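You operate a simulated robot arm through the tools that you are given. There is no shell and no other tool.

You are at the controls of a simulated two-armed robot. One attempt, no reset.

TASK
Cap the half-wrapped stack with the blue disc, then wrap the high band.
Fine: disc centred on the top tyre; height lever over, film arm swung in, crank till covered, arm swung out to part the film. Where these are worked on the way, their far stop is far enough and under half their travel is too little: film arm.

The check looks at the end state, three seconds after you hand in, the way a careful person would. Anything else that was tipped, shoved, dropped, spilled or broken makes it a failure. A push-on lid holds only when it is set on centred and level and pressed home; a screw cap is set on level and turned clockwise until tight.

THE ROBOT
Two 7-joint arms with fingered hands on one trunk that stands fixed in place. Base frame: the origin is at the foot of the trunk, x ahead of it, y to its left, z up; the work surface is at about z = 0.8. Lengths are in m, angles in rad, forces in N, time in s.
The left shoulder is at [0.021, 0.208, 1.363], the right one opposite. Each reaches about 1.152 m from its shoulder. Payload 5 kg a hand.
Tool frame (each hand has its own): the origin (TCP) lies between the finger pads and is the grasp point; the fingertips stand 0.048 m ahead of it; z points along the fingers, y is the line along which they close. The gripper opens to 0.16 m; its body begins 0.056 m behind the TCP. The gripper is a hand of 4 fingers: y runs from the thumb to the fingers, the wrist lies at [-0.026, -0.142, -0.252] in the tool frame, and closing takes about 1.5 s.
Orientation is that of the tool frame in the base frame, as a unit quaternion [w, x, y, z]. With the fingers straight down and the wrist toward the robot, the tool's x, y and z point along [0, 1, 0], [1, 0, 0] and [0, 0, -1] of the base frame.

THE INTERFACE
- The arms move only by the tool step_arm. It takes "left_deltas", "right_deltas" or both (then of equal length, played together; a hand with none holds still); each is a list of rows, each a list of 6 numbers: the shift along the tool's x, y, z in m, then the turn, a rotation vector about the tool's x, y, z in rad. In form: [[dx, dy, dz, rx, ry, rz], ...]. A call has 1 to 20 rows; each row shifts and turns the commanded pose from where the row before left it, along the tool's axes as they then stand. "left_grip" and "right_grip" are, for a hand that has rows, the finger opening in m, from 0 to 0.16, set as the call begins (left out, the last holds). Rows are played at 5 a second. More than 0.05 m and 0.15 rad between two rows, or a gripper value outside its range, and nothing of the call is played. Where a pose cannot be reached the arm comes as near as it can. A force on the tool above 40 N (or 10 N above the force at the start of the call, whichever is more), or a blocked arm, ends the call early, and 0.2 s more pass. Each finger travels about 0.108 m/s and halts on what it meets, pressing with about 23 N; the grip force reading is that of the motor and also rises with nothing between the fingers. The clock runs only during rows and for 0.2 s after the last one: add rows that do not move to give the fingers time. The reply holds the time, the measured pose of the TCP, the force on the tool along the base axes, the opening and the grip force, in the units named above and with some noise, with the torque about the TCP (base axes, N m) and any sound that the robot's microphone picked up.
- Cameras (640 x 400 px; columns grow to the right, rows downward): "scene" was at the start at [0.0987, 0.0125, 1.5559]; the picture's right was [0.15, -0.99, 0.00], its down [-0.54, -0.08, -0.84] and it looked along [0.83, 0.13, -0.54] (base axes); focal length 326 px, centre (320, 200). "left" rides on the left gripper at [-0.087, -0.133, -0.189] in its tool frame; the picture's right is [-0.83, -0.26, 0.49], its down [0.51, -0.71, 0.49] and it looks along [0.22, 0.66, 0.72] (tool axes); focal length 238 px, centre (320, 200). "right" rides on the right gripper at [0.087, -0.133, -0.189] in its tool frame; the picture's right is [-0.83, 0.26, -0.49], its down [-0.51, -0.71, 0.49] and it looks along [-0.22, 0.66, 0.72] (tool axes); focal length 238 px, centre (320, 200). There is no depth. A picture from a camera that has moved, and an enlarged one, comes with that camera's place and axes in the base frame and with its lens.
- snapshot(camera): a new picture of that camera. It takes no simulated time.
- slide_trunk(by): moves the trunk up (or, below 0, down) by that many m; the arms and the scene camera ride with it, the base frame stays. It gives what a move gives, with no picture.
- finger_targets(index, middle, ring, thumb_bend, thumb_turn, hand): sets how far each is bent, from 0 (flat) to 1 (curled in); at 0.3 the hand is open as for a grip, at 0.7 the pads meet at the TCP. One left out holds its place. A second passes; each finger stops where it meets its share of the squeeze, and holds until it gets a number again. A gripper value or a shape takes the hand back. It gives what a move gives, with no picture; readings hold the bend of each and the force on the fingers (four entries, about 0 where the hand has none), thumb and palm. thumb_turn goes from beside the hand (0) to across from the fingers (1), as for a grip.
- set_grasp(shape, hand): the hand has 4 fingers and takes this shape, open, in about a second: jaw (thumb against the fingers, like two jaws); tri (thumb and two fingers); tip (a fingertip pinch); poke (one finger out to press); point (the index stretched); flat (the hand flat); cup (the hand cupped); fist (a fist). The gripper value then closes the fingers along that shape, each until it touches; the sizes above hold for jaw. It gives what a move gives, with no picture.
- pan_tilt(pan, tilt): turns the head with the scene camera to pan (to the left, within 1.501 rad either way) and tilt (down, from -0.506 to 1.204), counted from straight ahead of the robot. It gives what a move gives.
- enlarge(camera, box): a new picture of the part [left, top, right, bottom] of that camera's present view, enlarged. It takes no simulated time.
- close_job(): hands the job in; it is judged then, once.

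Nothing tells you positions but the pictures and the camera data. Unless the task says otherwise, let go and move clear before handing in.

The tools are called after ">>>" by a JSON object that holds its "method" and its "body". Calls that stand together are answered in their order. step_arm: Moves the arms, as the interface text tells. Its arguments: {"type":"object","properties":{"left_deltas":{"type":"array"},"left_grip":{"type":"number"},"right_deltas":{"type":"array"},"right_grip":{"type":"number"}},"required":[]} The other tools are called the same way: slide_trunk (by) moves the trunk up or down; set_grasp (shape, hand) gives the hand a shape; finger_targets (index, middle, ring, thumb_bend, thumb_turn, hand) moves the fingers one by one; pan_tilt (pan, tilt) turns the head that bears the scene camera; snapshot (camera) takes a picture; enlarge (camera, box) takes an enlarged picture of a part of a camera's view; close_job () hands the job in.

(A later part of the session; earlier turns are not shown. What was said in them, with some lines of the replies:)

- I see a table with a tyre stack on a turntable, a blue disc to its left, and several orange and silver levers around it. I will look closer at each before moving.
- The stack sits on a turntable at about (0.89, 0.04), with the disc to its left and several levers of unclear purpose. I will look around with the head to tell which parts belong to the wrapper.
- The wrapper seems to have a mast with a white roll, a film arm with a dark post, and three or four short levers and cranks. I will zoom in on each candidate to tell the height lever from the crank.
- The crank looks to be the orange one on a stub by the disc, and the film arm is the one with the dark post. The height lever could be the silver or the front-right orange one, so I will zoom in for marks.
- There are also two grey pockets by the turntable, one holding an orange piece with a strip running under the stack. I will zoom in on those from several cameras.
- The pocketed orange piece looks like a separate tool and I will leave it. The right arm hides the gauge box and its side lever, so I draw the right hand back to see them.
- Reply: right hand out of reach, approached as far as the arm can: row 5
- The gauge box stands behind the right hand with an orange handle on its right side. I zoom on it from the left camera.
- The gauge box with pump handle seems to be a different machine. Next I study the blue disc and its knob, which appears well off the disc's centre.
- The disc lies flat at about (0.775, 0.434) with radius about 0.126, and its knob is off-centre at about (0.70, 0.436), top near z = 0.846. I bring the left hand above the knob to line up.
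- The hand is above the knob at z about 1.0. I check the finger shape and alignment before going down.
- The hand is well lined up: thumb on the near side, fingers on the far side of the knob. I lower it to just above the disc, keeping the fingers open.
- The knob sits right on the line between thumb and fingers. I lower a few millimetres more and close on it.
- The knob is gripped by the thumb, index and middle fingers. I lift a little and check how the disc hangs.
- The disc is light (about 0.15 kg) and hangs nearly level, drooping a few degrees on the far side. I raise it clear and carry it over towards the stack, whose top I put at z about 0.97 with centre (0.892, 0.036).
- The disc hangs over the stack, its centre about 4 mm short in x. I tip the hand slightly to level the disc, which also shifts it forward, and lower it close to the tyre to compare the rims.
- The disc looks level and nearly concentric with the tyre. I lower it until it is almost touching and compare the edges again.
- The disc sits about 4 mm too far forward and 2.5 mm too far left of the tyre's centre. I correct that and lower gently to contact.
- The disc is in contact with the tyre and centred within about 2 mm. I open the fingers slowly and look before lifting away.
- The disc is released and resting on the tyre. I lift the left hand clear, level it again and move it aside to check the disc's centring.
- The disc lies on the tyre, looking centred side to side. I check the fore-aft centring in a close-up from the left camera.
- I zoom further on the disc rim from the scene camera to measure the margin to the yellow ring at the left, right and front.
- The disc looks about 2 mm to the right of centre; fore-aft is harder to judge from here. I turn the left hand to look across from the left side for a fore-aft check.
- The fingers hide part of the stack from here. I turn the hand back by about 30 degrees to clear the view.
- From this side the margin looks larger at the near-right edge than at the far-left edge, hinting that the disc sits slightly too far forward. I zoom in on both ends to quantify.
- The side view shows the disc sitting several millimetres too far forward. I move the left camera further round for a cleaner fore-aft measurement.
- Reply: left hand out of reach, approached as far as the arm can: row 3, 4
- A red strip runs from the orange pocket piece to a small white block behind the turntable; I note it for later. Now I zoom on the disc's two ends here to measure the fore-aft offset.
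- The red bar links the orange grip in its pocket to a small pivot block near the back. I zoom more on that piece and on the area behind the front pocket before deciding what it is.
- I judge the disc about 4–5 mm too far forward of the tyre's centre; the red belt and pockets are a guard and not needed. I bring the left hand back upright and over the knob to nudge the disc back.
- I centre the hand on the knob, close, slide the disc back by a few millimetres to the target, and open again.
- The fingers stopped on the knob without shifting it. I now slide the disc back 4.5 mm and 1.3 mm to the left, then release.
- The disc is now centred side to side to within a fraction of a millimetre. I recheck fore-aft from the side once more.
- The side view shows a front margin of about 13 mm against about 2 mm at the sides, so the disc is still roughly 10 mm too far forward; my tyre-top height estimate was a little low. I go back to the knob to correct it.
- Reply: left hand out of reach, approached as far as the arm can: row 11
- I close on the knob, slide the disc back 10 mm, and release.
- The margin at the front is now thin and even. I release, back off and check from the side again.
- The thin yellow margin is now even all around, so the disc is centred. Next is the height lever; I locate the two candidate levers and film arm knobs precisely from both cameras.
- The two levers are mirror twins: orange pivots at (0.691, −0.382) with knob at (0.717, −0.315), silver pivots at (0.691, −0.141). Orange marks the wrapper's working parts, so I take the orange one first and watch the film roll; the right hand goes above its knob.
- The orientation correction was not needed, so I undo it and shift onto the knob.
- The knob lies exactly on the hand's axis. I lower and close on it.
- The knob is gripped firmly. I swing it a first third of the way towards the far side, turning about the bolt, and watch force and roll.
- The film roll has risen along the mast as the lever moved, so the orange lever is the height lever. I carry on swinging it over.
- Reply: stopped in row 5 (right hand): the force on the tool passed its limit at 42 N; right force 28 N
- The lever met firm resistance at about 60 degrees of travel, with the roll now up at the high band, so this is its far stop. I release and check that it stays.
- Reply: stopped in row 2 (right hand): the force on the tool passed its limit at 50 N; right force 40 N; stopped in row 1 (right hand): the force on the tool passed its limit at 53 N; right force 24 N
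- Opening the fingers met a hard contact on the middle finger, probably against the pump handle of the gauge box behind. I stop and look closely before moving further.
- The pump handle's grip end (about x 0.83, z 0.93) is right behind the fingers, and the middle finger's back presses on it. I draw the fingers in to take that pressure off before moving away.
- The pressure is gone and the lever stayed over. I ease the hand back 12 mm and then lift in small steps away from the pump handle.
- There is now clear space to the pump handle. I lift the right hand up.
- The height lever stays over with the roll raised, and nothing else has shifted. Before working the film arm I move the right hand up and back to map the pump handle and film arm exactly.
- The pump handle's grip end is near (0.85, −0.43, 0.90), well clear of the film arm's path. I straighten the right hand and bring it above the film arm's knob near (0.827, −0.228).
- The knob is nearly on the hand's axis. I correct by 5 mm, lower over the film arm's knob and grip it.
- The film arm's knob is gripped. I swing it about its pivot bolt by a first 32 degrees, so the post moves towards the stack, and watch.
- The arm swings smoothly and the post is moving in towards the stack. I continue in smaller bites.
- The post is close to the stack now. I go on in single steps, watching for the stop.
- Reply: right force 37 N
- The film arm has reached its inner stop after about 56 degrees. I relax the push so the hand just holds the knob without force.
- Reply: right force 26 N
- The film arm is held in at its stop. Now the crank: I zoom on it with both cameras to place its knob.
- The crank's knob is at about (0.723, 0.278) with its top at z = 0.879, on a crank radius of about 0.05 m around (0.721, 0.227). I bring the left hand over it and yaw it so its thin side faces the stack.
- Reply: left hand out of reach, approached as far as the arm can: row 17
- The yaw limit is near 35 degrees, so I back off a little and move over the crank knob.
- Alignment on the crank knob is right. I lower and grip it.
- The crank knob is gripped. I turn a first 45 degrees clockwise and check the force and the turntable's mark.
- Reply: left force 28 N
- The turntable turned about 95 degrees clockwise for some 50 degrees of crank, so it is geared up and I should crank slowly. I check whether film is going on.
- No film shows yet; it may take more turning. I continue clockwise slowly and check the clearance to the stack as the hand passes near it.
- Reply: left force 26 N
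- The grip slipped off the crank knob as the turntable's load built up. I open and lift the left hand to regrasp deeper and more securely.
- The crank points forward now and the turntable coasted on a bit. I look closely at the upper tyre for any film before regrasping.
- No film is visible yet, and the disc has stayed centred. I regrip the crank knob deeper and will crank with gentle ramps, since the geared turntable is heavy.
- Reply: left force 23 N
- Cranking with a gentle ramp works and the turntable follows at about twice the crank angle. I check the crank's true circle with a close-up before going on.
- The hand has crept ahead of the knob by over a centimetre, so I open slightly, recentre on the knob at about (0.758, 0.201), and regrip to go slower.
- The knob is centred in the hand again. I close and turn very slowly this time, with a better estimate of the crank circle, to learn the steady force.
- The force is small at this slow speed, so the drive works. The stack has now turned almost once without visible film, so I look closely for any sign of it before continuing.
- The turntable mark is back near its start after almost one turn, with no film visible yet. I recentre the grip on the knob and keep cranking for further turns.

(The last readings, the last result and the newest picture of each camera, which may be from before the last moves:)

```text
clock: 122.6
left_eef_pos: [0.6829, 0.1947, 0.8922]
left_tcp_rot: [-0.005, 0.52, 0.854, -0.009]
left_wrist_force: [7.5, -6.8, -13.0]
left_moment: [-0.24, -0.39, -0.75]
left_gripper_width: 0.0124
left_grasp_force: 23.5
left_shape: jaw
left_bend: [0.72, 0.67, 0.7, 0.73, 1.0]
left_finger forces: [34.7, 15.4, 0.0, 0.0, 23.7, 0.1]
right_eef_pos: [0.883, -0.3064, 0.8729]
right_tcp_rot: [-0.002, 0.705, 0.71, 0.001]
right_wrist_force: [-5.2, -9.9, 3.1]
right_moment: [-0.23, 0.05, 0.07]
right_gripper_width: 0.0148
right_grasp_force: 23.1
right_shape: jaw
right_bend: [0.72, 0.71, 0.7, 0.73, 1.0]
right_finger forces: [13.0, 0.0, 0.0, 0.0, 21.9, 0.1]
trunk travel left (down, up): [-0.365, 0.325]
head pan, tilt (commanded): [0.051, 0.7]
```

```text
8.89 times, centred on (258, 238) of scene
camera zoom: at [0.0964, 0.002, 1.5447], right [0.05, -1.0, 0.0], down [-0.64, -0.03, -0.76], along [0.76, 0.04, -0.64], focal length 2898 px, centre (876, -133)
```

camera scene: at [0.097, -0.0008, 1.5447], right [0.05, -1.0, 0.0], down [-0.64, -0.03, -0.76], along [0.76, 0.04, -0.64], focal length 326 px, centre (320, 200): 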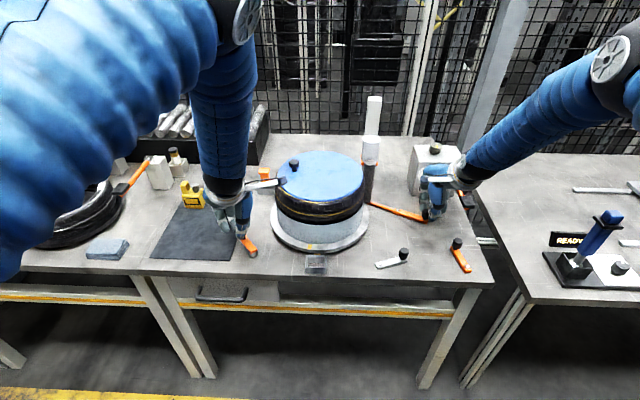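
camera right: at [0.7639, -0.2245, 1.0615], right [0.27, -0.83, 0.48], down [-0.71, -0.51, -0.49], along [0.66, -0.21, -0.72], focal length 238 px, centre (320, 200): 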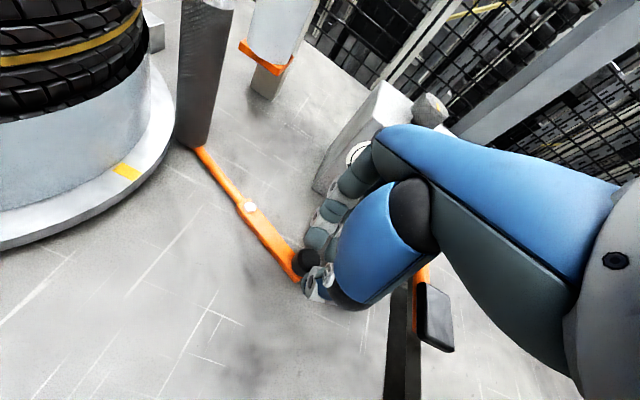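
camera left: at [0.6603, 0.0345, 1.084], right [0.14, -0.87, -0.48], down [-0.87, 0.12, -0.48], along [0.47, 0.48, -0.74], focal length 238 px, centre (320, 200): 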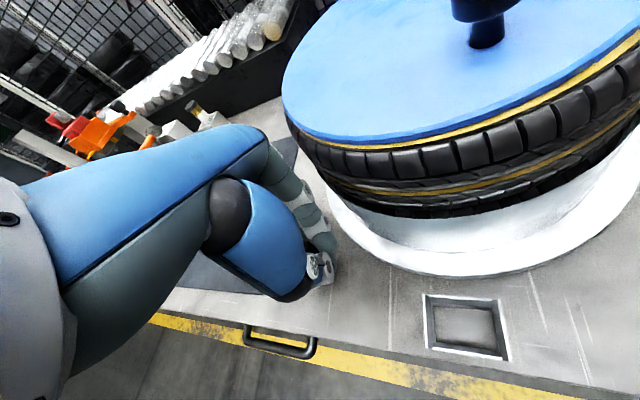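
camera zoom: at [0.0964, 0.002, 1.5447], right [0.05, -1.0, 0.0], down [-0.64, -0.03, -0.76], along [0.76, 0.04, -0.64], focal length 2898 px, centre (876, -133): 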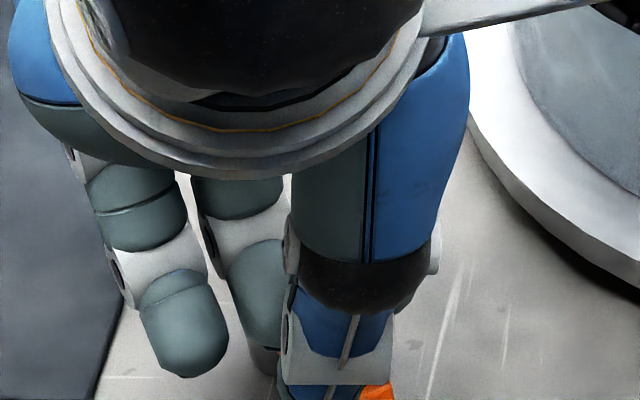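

No slip this time. I carry on around the crank circle at this pace.

>>> {"method": "step_arm", "body": {"left_deltas": [[0.0016, -0.00051, 0, 0, 0, 0], [0.00242, -0.00066, 0, 0, 0, 0], [0.00328, -0.00069, 0, 0, 0, 0], [0.00332, -0.00045, 0, 0, 0, 0], [0.00334, -0.00022, 0, 0, 0, 0], [0.00335, 1e-05, 0, 0, 0, 0], [0.00334, 0.00025, 0, 0, 0, 0], [0.00332, 0.00048, 0, 0, 0, 0], [0.00327, 0.00071, 0, 0, 0, 0], [0.00322, 0.00093, 0, 0, 0, 0], [0.00314, 0.00116, 0, 0, 0, 0], [0.00306, 0.00137, 0, 0, 0, 0], [0.00295, 0.00158, 0, 0, 0, 0], [0.00283, 0.00179, 0, 0, 0, 0], [0.0027, 0.00198, 0, 0, 0, 0], [0.00256, 0.00216, 0, 0, 0, 0], [0.0024, 0.00234, 0, 0, 0, 0], [0.00223, 0.0025, 0, 0, 0, 0]]}}

>>> {"method": "enlarge", "body": {"camera": "scene", "box": [200, 110, 420, 270]}}

>>> {"method": "enlarge", "body": {"camera": "left", "box": [200, 120, 480, 340]}}

```text
clock: 126.2
left_eef_pos: [0.6744, 0.2404, 0.8929]
left_tcp_rot: [0.001, 0.523, 0.853, -0.011]
left_wrist_force: [16.7, -9.4, -8.0]
left_moment: [-0.22, -0.76, -0.66]
left_gripper_width: 0.0144
left_grasp_force: 23.0
left_shape: jaw
left_bend: [0.72, 0.62, 0.7, 0.76, 1.0]
left_finger forces: [18.4, 23.2, 0.1, 0.0, 10.2, 0.0]
right_eef_pos: [0.8821, -0.3054, 0.8724]
right_tcp_rot: [-0.001, 0.704, 0.71, 0.001]
right_wrist_force: [-6.9, -11.5, 4.0]
right_moment: [-0.41, 0.06, 0.05]
right_gripper_width: 0.0151
right_grasp_force: 23.0
right_shape: jaw
right_bend: [0.72, 0.71, 0.7, 0.74, 1.0]
right_finger forces: [13.0, 0.2, 0.0, 0.0, 23.4, 0.0]
trunk travel left (down, up): [-0.365, 0.325]
head pan, tilt (commanded): [0.051, 0.7]
stopped in row 17 (left hand): the force on the tool passed its limit at 42 N (the readings are from after the stop); the commanded pose is now the measured one
```

```text
2.50 times, centred on (310, 190) of scene
camera zoom: at [0.0962, 0.0034, 1.5446], right [0.05, -1.0, 0.0], down [-0.64, -0.03, -0.76], along [0.76, 0.04, -0.65], focal length 815 px, centre (345, 225)
```

zoom: 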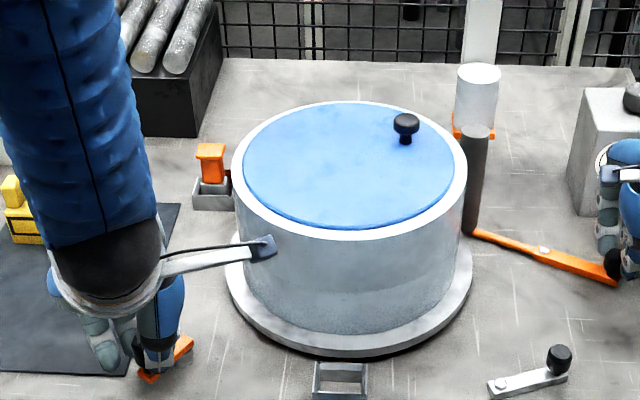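

```text
1.82 times, centred on (340, 230) of left
camera zoom: at [0.599, 0.107, 1.0854], right [0.14, -0.87, -0.47], down [-0.87, 0.12, -0.48], along [0.48, 0.48, -0.74], focal length 433 px, centre (284, 146)
```

zoom: 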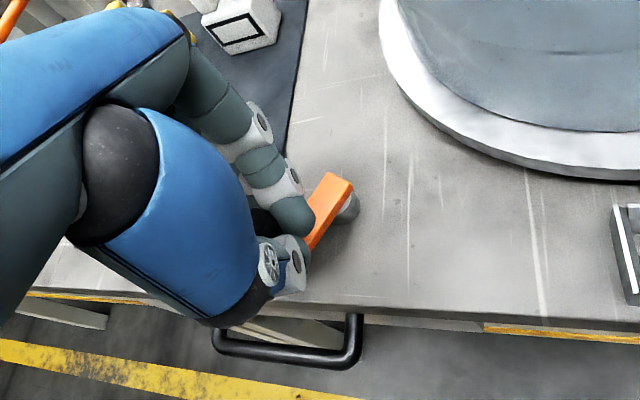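

The upper tyre is now wrapped: film covers the high band up to the disc's rim. I let go of the crank and lift the left hand clear.

>>> {"method": "step_arm", "body": {"left_deltas": [[0, 0, 0, 0, 0, 0], [0, 0, 0, 0, 0, 0], [0, 0, 0, 0, 0, 0], [0, 0, 0, 0, 0, 0]], "left_grip": 0.07}}

>>> {"method": "enlarge", "body": {"camera": "scene", "box": [200, 110, 420, 270]}}

>>> {"method": "enlarge", "body": {"camera": "left", "box": [200, 120, 480, 340]}}

```text
clock: 127.2
left_eef_pos: [0.6722, 0.2405, 0.8932]
left_tcp_rot: [-0.002, 0.521, 0.853, -0.009]
left_wrist_force: [0.4, 0.1, 0.1]
left_moment: [0.02, 0.0, -0.01]
left_gripper_width: 0.0696
left_grasp_force: 0.1
left_shape: jaw
left_bend: [0.74, 0.48, 0.45, 0.72, 1.0]
left_finger forces: [0.1, 0.1, 0.0, 0.1, 0.0, 0.0]
right_eef_pos: [0.8825, -0.3058, 0.8728]
right_tcp_rot: [-0.002, 0.705, 0.71, 0.002]
right_wrist_force: [-6.1, -14.5, -2.5]
right_moment: [-0.46, 0.13, 0.07]
right_gripper_width: 0.0149
right_grasp_force: 23.1
right_shape: jaw
right_bend: [0.72, 0.71, 0.7, 0.74, 1.0]
right_finger forces: [11.6, 0.4, 0.0, 0.0, 23.6, 0.1]
trunk travel left (down, up): [-0.365, 0.325]
head pan, tilt (commanded): [0.051, 0.7]
```

```text
2.50 times, centred on (310, 190) of scene
camera zoom: at [0.0952, 0.0017, 1.5448], right [0.05, -1.0, 0.0], down [-0.64, -0.03, -0.76], along [0.76, 0.04, -0.64], focal length 815 px, centre (345, 225)
```

zoom: 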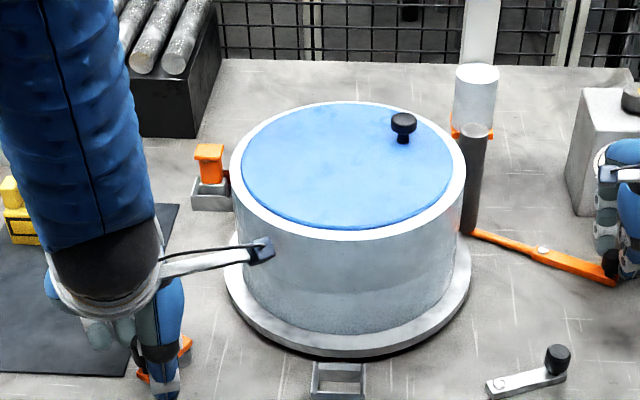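

```text
1.82 times, centred on (340, 230) of left
camera zoom: at [0.5969, 0.1067, 1.0848], right [0.14, -0.87, -0.48], down [-0.87, 0.12, -0.48], along [0.47, 0.48, -0.74], focal length 433 px, centre (284, 146)
```

zoom: 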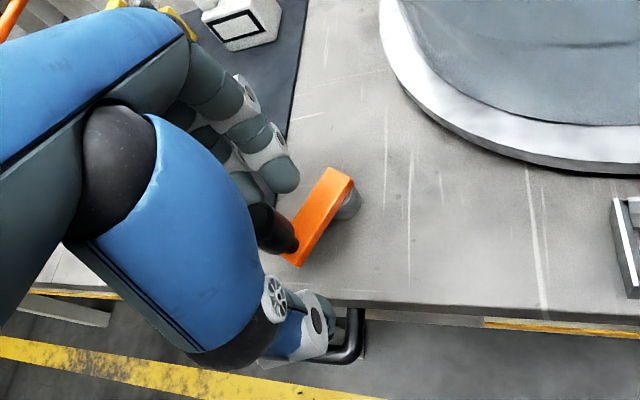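

>>> {"method": "step_arm", "body": {"left_deltas": [[0, 0, -0.02, 0, 0, 0], [0, 0, -0.03, 0, 0, 0], [0, 0, -0.03, 0, 0, 0], [0, 0, -0.04, 0, 0, 0], [0, 0, -0.04, 0, 0, 0], [0.03, 0, -0.02, 0, 0, 0.1], [0.04, 0, 0, 0, 0, 0.1], [0.04, 0, 0, 0, 0, 0.1], [0.03, 0, 0, 0, 0, 0.1], [0, 0, 0, 0, 0, 0]]}}

>>> {"method": "snapshot", "body": {"camera": "scene"}}

>>> {"method": "enlarge", "body": {"camera": "scene", "box": [260, 90, 440, 250]}}

>>> {"method": "enlarge", "body": {"camera": "right", "box": [0, 0, 330, 220]}}

```text
clock: 129.4
left_eef_pos: [0.6314, 0.3761, 1.0723]
left_tcp_rot: [0.0, 0.681, 0.732, -0.01]
left_wrist_force: [-0.6, -0.2, 0.9]
left_moment: [0.06, 0.0, 0.0]
left_gripper_width: 0.0696
left_grasp_force: 0.0
left_shape: jaw
left_bend: [0.74, 0.48, 0.45, 0.72, 1.0]
left_finger forces: [0.1, 0.1, 0.0, 0.0, 0.0, 0.0]
right_eef_pos: [0.8831, -0.3054, 0.8724]
right_tcp_rot: [-0.003, 0.704, 0.71, 0.002]
right_wrist_force: [-5.9, -14.9, -6.2]
right_moment: [-0.44, 0.12, 0.08]
right_gripper_width: 0.0145
right_grasp_force: 23.3
right_shape: jaw
right_bend: [0.72, 0.71, 0.7, 0.74, 1.0]
right_finger forces: [10.1, 0.3, 0.0, 0.0, 22.8, 0.1]
trunk travel left (down, up): [-0.365, 0.325]
head pan, tilt (commanded): [0.051, 0.7]
```

```text
taken
camera scene: at [0.0956, 0.0002, 1.5448], right [0.05, -1.0, 0.0], down [-0.64, -0.03, -0.76], along [0.76, 0.04, -0.64], focal length 326 px, centre (320, 200)
```

scene: 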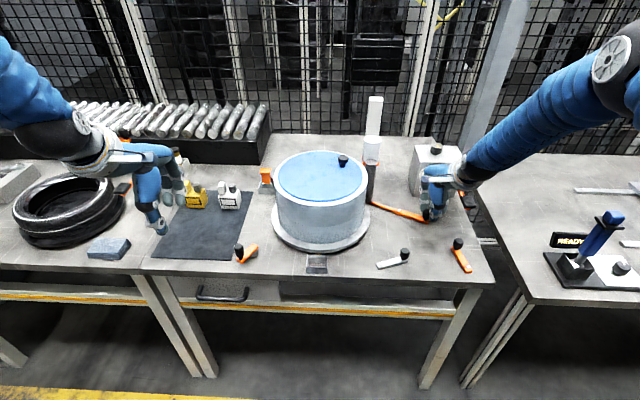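

```text
2.50 times, centred on (350, 170) of scene
camera zoom: at [0.0956, 0.0002, 1.5448], right [0.05, -1.0, 0.0], down [-0.64, -0.03, -0.76], along [0.76, 0.04, -0.64], focal length 815 px, centre (245, 275)
```

zoom: 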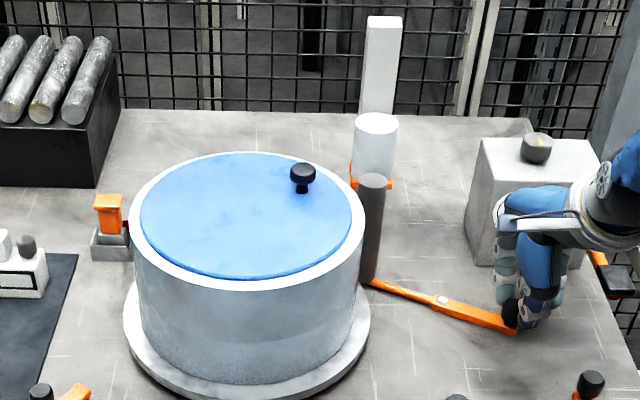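

```text
1.82 times, centred on (165, 110) of right
camera zoom: at [0.7494, -0.221, 1.061], right [0.26, -0.84, 0.48], down [-0.71, -0.51, -0.49], along [0.66, -0.21, -0.72], focal length 433 px, centre (602, 364)
```

zoom: 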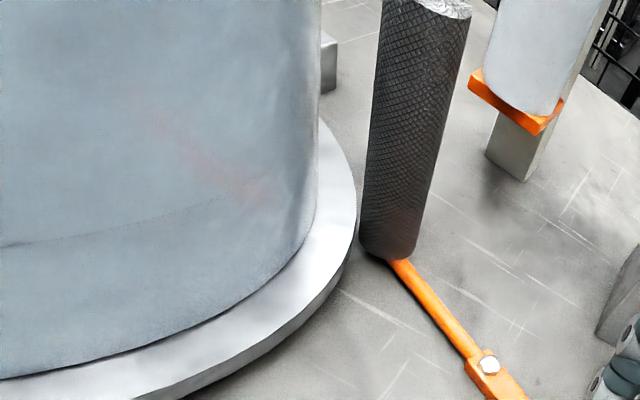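

The film band covers the upper tyre to the disc's rim. Now I swing the film arm back out with the right hand, in steps.

>>> {"method": "step_arm", "body": {"right_deltas": [[0.0048, -0.009, 0, 0, 0, 0], [0.0063, -0.0093, 0, 0, 0, 0], [0.0075, -0.0084, 0, 0, 0, 0], [0.0084, -0.0075, 0, 0, 0, 0], [0, 0, 0, 0, 0, 0]]}}

>>> {"method": "enlarge", "body": {"camera": "scene", "box": [290, 90, 470, 250]}}

>>> {"method": "snapshot", "body": {"camera": "right"}}

```text
clock: 130.6
left_eef_pos: [0.63, 0.3775, 1.0716]
left_tcp_rot: [0.0, 0.681, 0.732, -0.01]
left_wrist_force: [-1.0, 0.2, 0.3]
left_moment: [0.0, -0.01, 0.03]
left_gripper_width: 0.0697
left_grasp_force: 0.1
left_shape: jaw
left_bend: [0.74, 0.48, 0.45, 0.72, 1.0]
left_finger forces: [0.1, 0.1, 0.0, 0.0, 0.1, 0.0]
right_eef_pos: [0.8477, -0.2766, 0.8724]
right_tcp_rot: [-0.002, 0.705, 0.71, 0.002]
right_wrist_force: [-13.0, -11.4, -3.2]
right_moment: [-0.42, 0.44, -0.1]
right_gripper_width: 0.0152
right_grasp_force: 23.2
right_shape: jaw
right_bend: [0.72, 0.71, 0.7, 0.73, 1.0]
right_finger forces: [9.8, 1.4, 0.0, 0.0, 24.5, 0.0]
trunk travel left (down, up): [-0.365, 0.325]
head pan, tilt (commanded): [0.051, 0.7]
```

```text
2.50 times, centred on (380, 170) of scene
camera zoom: at [0.0946, 0.002, 1.5448], right [0.05, -1.0, 0.0], down [-0.64, -0.03, -0.77], along [0.76, 0.04, -0.64], focal length 815 px, centre (170, 275)
```

zoom: 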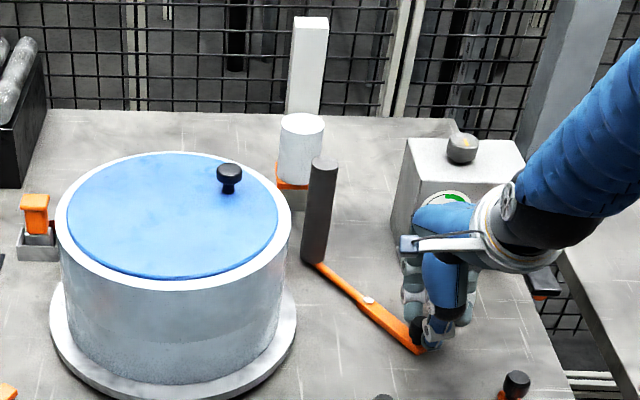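

```text
taken
camera right: at [0.7145, -0.1914, 1.0618], right [0.26, -0.84, 0.48], down [-0.71, -0.51, -0.49], along [0.66, -0.21, -0.72], focal length 238 px, centre (320, 200)
```

right: 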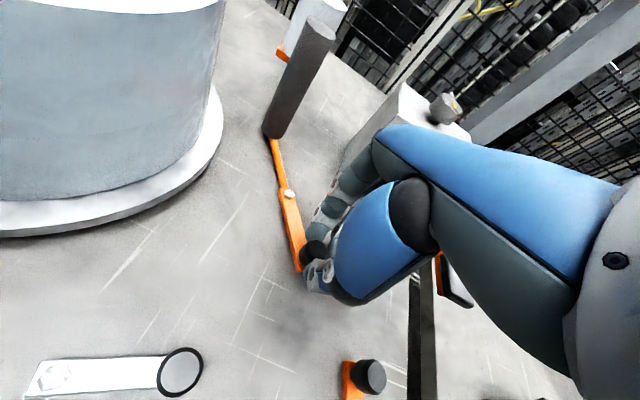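

>>> {"method": "step_arm", "body": {"right_deltas": [[0.0093, -0.0063, 0, 0, 0, 0], [0.01, -0.0052, 0, 0, 0, 0], [0.0105, -0.004, 0, 0, 0, 0], [0.011, -0.0026, 0, 0, 0, 0], [0.0096, -0.0012, 0, 0, 0, 0], [0, 0, 0, 0, 0, 0]]}}

>>> {"method": "enlarge", "body": {"camera": "scene", "box": [290, 90, 470, 250]}}

>>> {"method": "snapshot", "body": {"camera": "right"}}

```text
clock: 132.0
left_eef_pos: [0.63, 0.3776, 1.0704]
left_tcp_rot: [0.0, 0.681, 0.732, -0.01]
left_wrist_force: [0.8, 0.5, 0.3]
left_moment: [-0.04, 0.04, 0.01]
left_gripper_width: 0.0701
left_grasp_force: 0.0
left_shape: jaw
left_bend: [0.74, 0.48, 0.45, 0.72, 1.0]
left_finger forces: [0.0, 0.1, 0.1, 0.0, 0.1, 0.0]
right_eef_pos: [0.8301, -0.2316, 0.8734]
right_tcp_rot: [0.0, 0.705, 0.709, 0.003]
right_wrist_force: [-5.8, -16.7, 3.6]
right_moment: [-0.69, 0.08, -0.24]
right_gripper_width: 0.0159
right_grasp_force: 23.1
right_shape: jaw
right_bend: [0.72, 0.71, 0.7, 0.74, 1.0]
right_finger forces: [12.5, 11.9, 0.0, 0.0, 19.8, 0.0]
trunk travel left (down, up): [-0.365, 0.325]
head pan, tilt (commanded): [0.051, 0.7]
```

```text
2.50 times, centred on (380, 170) of scene
camera zoom: at [0.0949, 0.0019, 1.5449], right [0.05, -1.0, 0.0], down [-0.64, -0.03, -0.76], along [0.76, 0.04, -0.64], focal length 815 px, centre (170, 275)
```

zoom: 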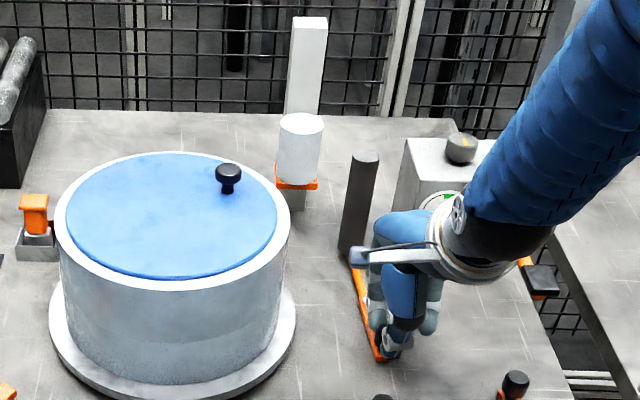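

```text
taken
camera right: at [0.6955, -0.1447, 1.0615], right [0.26, -0.83, 0.48], down [-0.71, -0.51, -0.49], along [0.66, -0.21, -0.72], focal length 238 px, centre (320, 200)
```

right: 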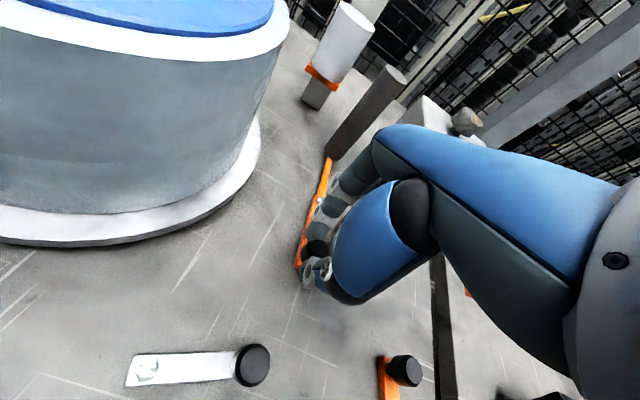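

The arm is almost back at its outer stop. One more small push, then I relax.

>>> {"method": "step_arm", "body": {"right_deltas": [[0.006, 0, 0, 0, 0, 0], [0.003, 0, 0, 0, 0, 0], [0, 0, 0, 0, 0, 0]]}}

>>> {"method": "step_arm", "body": {"right_deltas": [[-0.008, 0, 0, 0, 0, 0], [0, 0, 0, 0, 0, 0]]}}

>>> {"method": "enlarge", "body": {"camera": "scene", "box": [340, 120, 470, 240]}}

```text
clock: 132.5
left_eef_pos: [0.6272, 0.3814, 1.0713]
left_tcp_rot: [0.002, 0.679, 0.734, -0.01]
left_wrist_force: [0.1, 0.6, -0.3]
left_moment: [-0.14, 0.0, -0.03]
left_gripper_width: 0.0698
left_grasp_force: 0.0
left_shape: jaw
left_bend: [0.74, 0.48, 0.45, 0.72, 1.0]
left_finger forces: [0.0, 0.0, 0.0, 0.0, 0.1, 0.0]
right_eef_pos: [0.8285, -0.2286, 0.8743]
right_tcp_rot: [0.003, 0.705, 0.709, -0.002]
right_wrist_force: [-5.6, -23.9, 4.0]
right_moment: [-0.9, 0.02, -0.33]
right_gripper_width: 0.0161
right_grasp_force: 22.7
right_shape: jaw
right_bend: [0.72, 0.71, 0.7, 0.74, 1.0]
right_finger forces: [13.1, 20.8, 0.0, 0.0, 20.2, 0.1]
trunk travel left (down, up): [-0.365, 0.325]
head pan, tilt (commanded): [0.051, 0.7]
stopped in row 2 (right hand): the force on the tool passed its limit at 42 N (the readings are from after the stop); the commanded pose is now the measured one
```

```text
clock: 133.1
left_eef_pos: [0.6319, 0.3789, 1.0702]
left_tcp_rot: [0.002, 0.68, 0.733, -0.01]
left_wrist_force: [-0.7, 0.1, -0.6]
left_moment: [0.06, 0.0, -0.01]
left_gripper_width: 0.0699
left_grasp_force: 0.1
left_shape: jaw
left_bend: [0.74, 0.48, 0.45, 0.72, 1.0]
left_finger forces: [0.0, 0.1, 0.0, 0.0, 0.0, 0.0]
right_eef_pos: [0.8299, -0.2314, 0.8727]
right_tcp_rot: [0.001, 0.705, 0.71, 0.0]
right_wrist_force: [-7.4, -1.2, 3.7]
right_moment: [-0.07, 0.18, -0.04]
right_gripper_width: 0.0163
right_grasp_force: 22.8
right_shape: jaw
right_bend: [0.72, 0.71, 0.7, 0.74, 1.0]
right_finger forces: [14.0, 7.5, 0.0, 0.0, 20.6, 0.0]
trunk travel left (down, up): [-0.365, 0.325]
head pan, tilt (commanded): [0.051, 0.7]
```

```text
3.33 times, centred on (405, 180) of scene
camera zoom: at [0.0947, 0.0035, 1.5448], right [0.05, -1.0, 0.0], down [-0.64, -0.03, -0.77], along [0.76, 0.04, -0.64], focal length 1087 px, centre (37, 267)
```

zoom: 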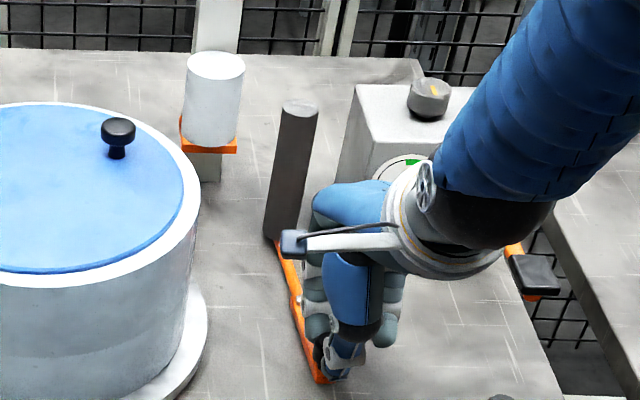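

The film arm is at its outer stop with the force relaxed. I release its knob and lift the right hand clear.

>>> {"method": "step_arm", "body": {"right_deltas": [[0, 0, 0, 0, 0, 0], [0, 0, 0, 0, 0, 0], [0, 0, 0, 0, 0, 0], [0, 0, 0, 0, 0, 0], [0, 0, 0, 0, 0, 0]], "right_grip": 0.07}}

>>> {"method": "step_arm", "body": {"right_deltas": [[0, 0, -0.02, 0, 0, 0], [0, 0, -0.03, 0, 0, 0], [0, 0, -0.03, 0, 0, 0], [0, 0, -0.03, 0, 0, 0], [0, -0.03, -0.03, 0, 0, 0], [-0.02, -0.03, -0.03, 0, 0, 0], [-0.02, -0.03, -0.03, 0, 0, 0], [-0.02, -0.03, 0, 0, 0, 0], [0, 0, 0, 0, 0, 0]]}}

>>> {"method": "snapshot", "body": {"camera": "scene"}}

>>> {"method": "enlarge", "body": {"camera": "scene", "box": [240, 90, 480, 280]}}

>>> {"method": "snapshot", "body": {"camera": "right"}}

>>> {"method": "snapshot", "body": {"camera": "left"}}

```text
clock: 134.3
left_eef_pos: [0.6304, 0.3796, 1.0713]
left_tcp_rot: [0.0, 0.68, 0.733, -0.011]
left_wrist_force: [-0.4, 0.6, -0.5]
left_moment: [0.05, 0.0, 0.0]
left_gripper_width: 0.0698
left_grasp_force: 0.0
left_shape: jaw
left_bend: [0.74, 0.48, 0.45, 0.72, 1.0]
left_finger forces: [0.1, 0.1, 0.0, 0.0, 0.0, 0.0]
right_eef_pos: [0.8298, -0.2316, 0.872]
right_tcp_rot: [0.002, 0.705, 0.709, 0.0]
right_wrist_force: [-0.3, 0.8, -0.1]
right_moment: [-0.01, 0.0, -0.02]
right_gripper_width: 0.0696
right_grasp_force: 0.1
right_shape: jaw
right_bend: [0.74, 0.48, 0.45, 0.72, 1.0]
right_finger forces: [0.0, 0.0, 0.1, 0.1, 0.0, 0.1]
trunk travel left (down, up): [-0.365, 0.325]
head pan, tilt (commanded): [0.051, 0.7]
```

```text
clock: 136.3
left_eef_pos: [0.6311, 0.3809, 1.0705]
left_tcp_rot: [0.0, 0.68, 0.733, -0.011]
left_wrist_force: [0.5, -0.1, 0.3]
left_moment: [-0.06, -0.01, 0.03]
left_gripper_width: 0.0699
left_grasp_force: 0.1
left_shape: jaw
left_bend: [0.74, 0.48, 0.45, 0.72, 1.0]
left_finger forces: [0.0, 0.1, 0.0, 0.0, 0.1, 0.0]
right_eef_pos: [0.7093, -0.2935, 1.0749]
right_tcp_rot: [0.001, 0.705, 0.71, -0.001]
right_wrist_force: [-1.0, 0.4, -0.2]
right_moment: [-0.07, 0.05, 0.04]
right_gripper_width: 0.0697
right_grasp_force: 0.0
right_shape: jaw
right_bend: [0.74, 0.48, 0.45, 0.72, 1.0]
right_finger forces: [0.0, 0.1, 0.0, 0.0, 0.1, 0.0]
trunk travel left (down, up): [-0.365, 0.325]
head pan, tilt (commanded): [0.051, 0.7]
```

```text
taken
camera scene: at [0.0962, 0.0041, 1.5447], right [0.05, -1.0, 0.0], down [-0.64, -0.03, -0.76], along [0.76, 0.04, -0.64], focal length 326 px, centre (320, 200)
```

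scene: 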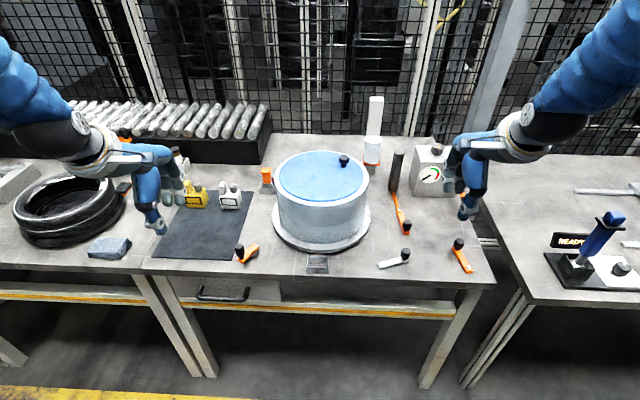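

```text
2.11 times, centred on (360, 185) of scene
camera zoom: at [0.0962, 0.0041, 1.5447], right [0.05, -1.0, 0.0], down [-0.64, -0.03, -0.76], along [0.76, 0.04, -0.64], focal length 686 px, centre (236, 232)
```

zoom: 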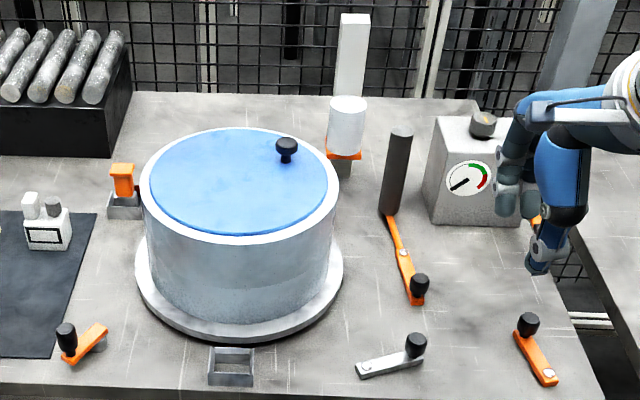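

```text
taken
camera right: at [0.5748, -0.2066, 1.2611], right [0.26, -0.83, 0.49], down [-0.71, -0.51, -0.49], along [0.66, -0.22, -0.72], focal length 238 px, centre (320, 200)
```

right: 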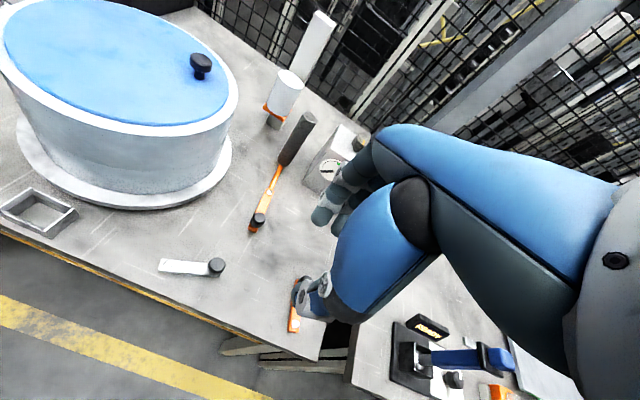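

```text
taken
camera left: at [0.5086, 0.2878, 1.262], right [-0.2, -0.86, -0.47], down [-0.75, 0.44, -0.49], along [0.63, 0.25, -0.74], focal length 238 px, centre (320, 200)
```

left: 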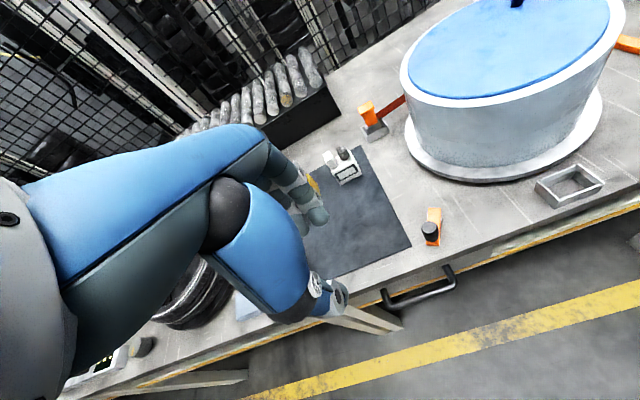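

The film arm is out, the film is parted, and all levers stand as wanted. I check the disc's centring and the rest of the scene once more in close-ups.

>>> {"method": "enlarge", "body": {"camera": "scene", "box": [265, 140, 380, 220]}}

>>> {"method": "enlarge", "body": {"camera": "left", "box": [390, 0, 640, 190]}}

>>> {"method": "enlarge", "body": {"camera": "right", "box": [0, 0, 250, 160]}}

```text
5.00 times, centred on (322, 180) of scene
camera zoom: at [0.0962, 0.0041, 1.5447], right [0.05, -1.0, 0.0], down [-0.64, -0.03, -0.76], along [0.76, 0.04, -0.64], focal length 1630 px, centre (308, 300)
```

zoom: 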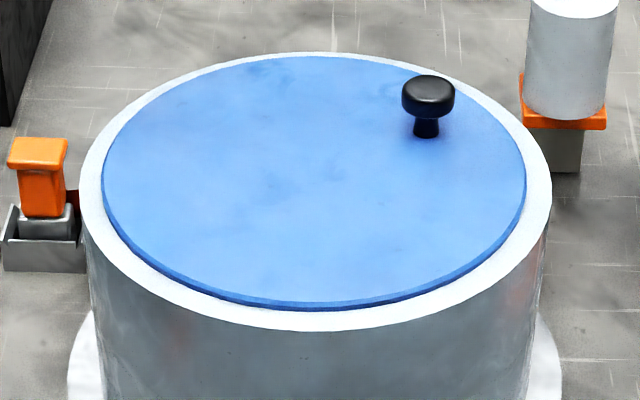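

```text
2.11 times, centred on (515, 95) of left
camera zoom: at [0.5086, 0.2878, 1.262], right [-0.2, -0.86, -0.47], down [-0.75, 0.44, -0.49], along [0.63, 0.25, -0.74], focal length 502 px, centre (-90, 421)
```

zoom: 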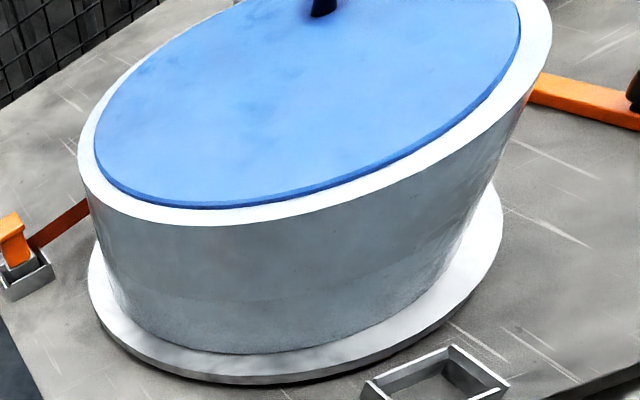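

```text
2.50 times, centred on (125, 80) of right
camera zoom: at [0.5748, -0.2066, 1.2611], right [0.26, -0.83, 0.49], down [-0.71, -0.51, -0.49], along [0.66, -0.22, -0.72], focal length 596 px, centre (808, 500)
```

zoom: 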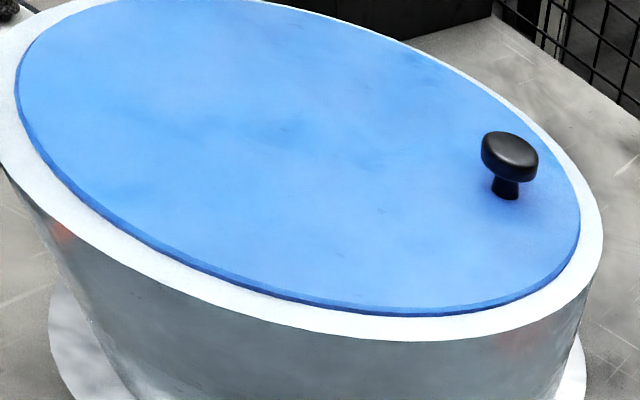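

Side to side the margin is even. For fore-aft I take the side view with the left camera again.

>>> {"method": "step_arm", "body": {"left_deltas": [[0.01, 0.03, -0.02, 0, 0, 0], [0.01, 0.03, -0.02, 0, 0, 0], [0.01, 0.04, -0.02, 0, 0, 0], [0.01, 0.04, -0.02, 0, 0, 0], [0.01, 0.03, 0, 0, 0, 0], [0, 0, 0, 0, 0, 0.14], [0, 0, 0, 0, 0, 0.14], [0, 0, 0, 0, 0, 0.14], [0, 0, 0, 0, 0, 0.14], [0, 0, 0, 0, 0, 0.14], [0, 0, 0, 0, 0, 0.14], [0, 0, 0, 0, 0, 0.14], [0.025, 0.017, 0, 0, 0, 0], [0.025, 0.017, 0, 0, 0, 0], [0, 0, 0, 0, 0, 0]]}}

>>> {"method": "snapshot", "body": {"camera": "left"}}

>>> {"method": "enlarge", "body": {"camera": "left", "box": [320, 30, 500, 170]}}

```text
clock: 139.5
left_eef_pos: [0.8562, 0.4484, 1.1484]
left_tcp_rot: [0.006, 0.945, 0.326, -0.01]
left_wrist_force: [-0.7, -0.5, 0.1]
left_moment: [-0.06, -0.08, 0.01]
left_gripper_width: 0.07
left_grasp_force: 0.1
left_shape: jaw
left_bend: [0.74, 0.47, 0.45, 0.72, 1.0]
left_finger forces: [0.0, 0.1, 0.0, 0.0, 0.1, 0.1]
right_eef_pos: [0.7078, -0.2938, 1.0745]
right_tcp_rot: [0.002, 0.705, 0.71, 0.0]
right_wrist_force: [-1.0, 0.2, 0.5]
right_moment: [-0.03, -0.05, 0.0]
right_gripper_width: 0.0699
right_grasp_force: 0.1
right_shape: jaw
right_bend: [0.74, 0.48, 0.45, 0.72, 1.0]
right_finger forces: [0.1, 0.0, 0.0, 0.0, 0.1, 0.1]
trunk travel left (down, up): [-0.365, 0.325]
head pan, tilt (commanded): [0.051, 0.7]
```

```text
taken
camera left: at [0.71, 0.5021, 1.3382], right [-0.82, -0.32, -0.47], down [-0.05, 0.86, -0.5], along [0.57, -0.39, -0.72], focal length 238 px, centre (320, 200)
```

left: 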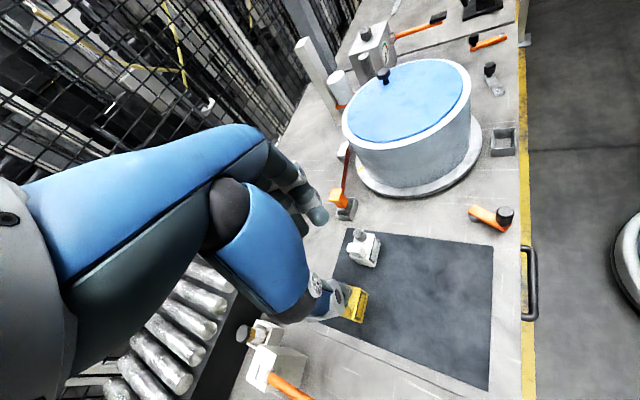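

```text
2.86 times, centred on (410, 100) of left
camera zoom: at [0.71, 0.5021, 1.3382], right [-0.82, -0.32, -0.47], down [-0.05, 0.86, -0.5], along [0.57, -0.39, -0.72], focal length 681 px, centre (63, 486)
```

zoom: 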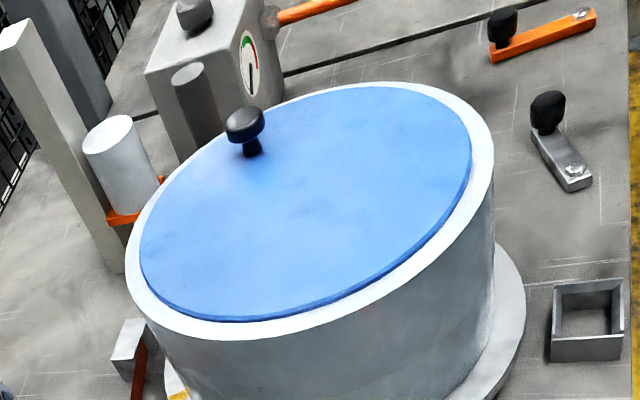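

The margin is even fore and aft too, so the disc is still centred under the wrapped band. I move both hands well clear and take a last look around.

>>> {"method": "step_arm", "body": {"left_deltas": [[-0.025, -0.017, -0.01, 0, 0, 0], [-0.025, -0.017, -0.02, 0, 0, 0], [-0.025, -0.017, -0.02, 0, 0, -0.14], [0, 0, -0.02, 0, 0, -0.14], [0, 0, 0, 0, 0, -0.14], [0, 0, 0, 0, 0, -0.14], [0, 0, 0, 0, 0, -0.14], [0, -0.03, 0, 0, 0, -0.14], [0, -0.03, 0, 0, 0, -0.14], [0, -0.03, 0, 0, 0, 0], [0, 0, 0, 0, 0, 0]], "right_deltas": [[0, 0, -0.03, 0, 0, 0], [0, 0, -0.03, 0, 0, 0], [0, 0, -0.03, 0, 0, 0], [0, 0, -0.02, 0, 0, 0], [0, 0, 0, 0, 0, 0], [0, 0, 0, 0, 0, 0], [0, 0, 0, 0, 0, 0], [0, 0, 0, 0, 0, 0], [0, 0, 0, 0, 0, 0], [0, 0, 0, 0, 0, 0], [0, 0, 0, 0, 0, 0]]}}

>>> {"method": "snapshot", "body": {"camera": "scene"}}

>>> {"method": "enlarge", "body": {"camera": "scene", "box": [130, 90, 500, 290]}}

>>> {"method": "snapshot", "body": {"camera": "right"}}

```text
clock: 141.9
left_eef_pos: [0.6802, 0.4482, 1.2182]
left_tcp_rot: [0.001, 0.679, 0.734, -0.011]
left_wrist_force: [0.1, -1.1, 0.0]
left_moment: [0.04, 0.01, 0.03]
left_gripper_width: 0.0702
left_grasp_force: 0.1
left_shape: jaw
left_bend: [0.74, 0.47, 0.45, 0.72, 1.0]
left_finger forces: [0.0, 0.0, 0.0, 0.1, 0.0, 0.1]
right_eef_pos: [0.7096, -0.2952, 1.1832]
right_tcp_rot: [0.001, 0.705, 0.71, 0.0]
right_wrist_force: [0.7, 0.1, -0.2]
right_moment: [0.0, 0.04, 0.01]
right_gripper_width: 0.0699
right_grasp_force: 0.0
right_shape: jaw
right_bend: [0.74, 0.48, 0.45, 0.72, 1.0]
right_finger forces: [0.0, 0.0, 0.0, 0.0, 0.1, 0.0]
trunk travel left (down, up): [-0.365, 0.325]
head pan, tilt (commanded): [0.051, 0.7]
```

```text
taken
camera scene: at [0.0962, 0.0028, 1.5447], right [0.05, -1.0, 0.0], down [-0.64, -0.03, -0.76], along [0.76, 0.04, -0.64], focal length 326 px, centre (320, 200)
```

scene: 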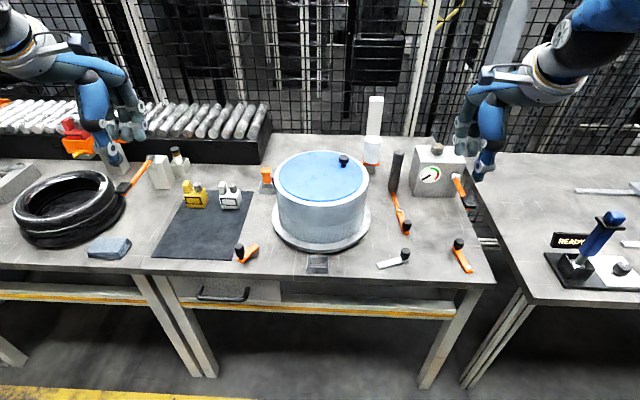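

```text
1.73 times, centred on (315, 190) of scene
camera zoom: at [0.0962, 0.0028, 1.5447], right [0.05, -1.0, 0.0], down [-0.64, -0.03, -0.76], along [0.76, 0.04, -0.64], focal length 564 px, centre (329, 217)
```

zoom: 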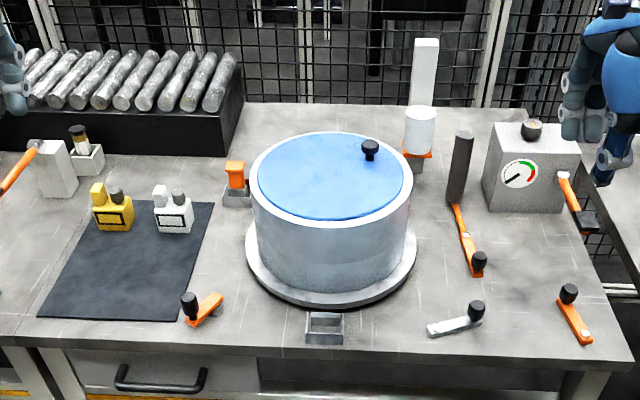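

```text
taken
camera right: at [0.5761, -0.2071, 1.3707], right [0.26, -0.83, 0.49], down [-0.71, -0.51, -0.49], along [0.66, -0.22, -0.72], focal length 238 px, centre (320, 200)
```

right: 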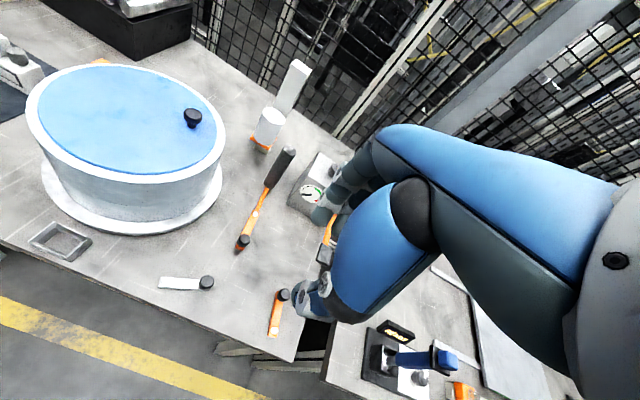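

The disc is centred on the top tyre, film covers the high band, the height lever is over, and the film arm is swung out with the film parted. Nothing else looks disturbed and both hands are clear, so I hand the job in.

>>> {"method": "close_job", "body": {}}

```text
The job is handed in.
```

I've handed the job in. The blue disc sits on the top tyre and film covers the high band up to the disc's rim. I saw no film left between the roll and the stack.

- **Disc:** it is centred on the tyre to within a couple of millimetres. My first two placements were off, so I re-gripped and moved it, then checked from two sides after wrapping.
- **Height lever:** it is over at its far stop and the film roll is up. The right one was the orange lever at the front right; the silver twin beside it was not touched.
- **Film arm:** it went in to its inner stop, stayed there while I cranked, and is now back at its outer stop.
- **Crank:** I turned it clockwise until the band showed as covered. My grip slipped off the knob once and drifted once along the way.

When I let go of the height lever, a finger pressed hard against the pump handle on the gauge box, about 40 to 50 N. I backed off and saw no change in the handle or the gauge needle. In the last pictures nothing else looked moved or tipped, and both hands were clear.
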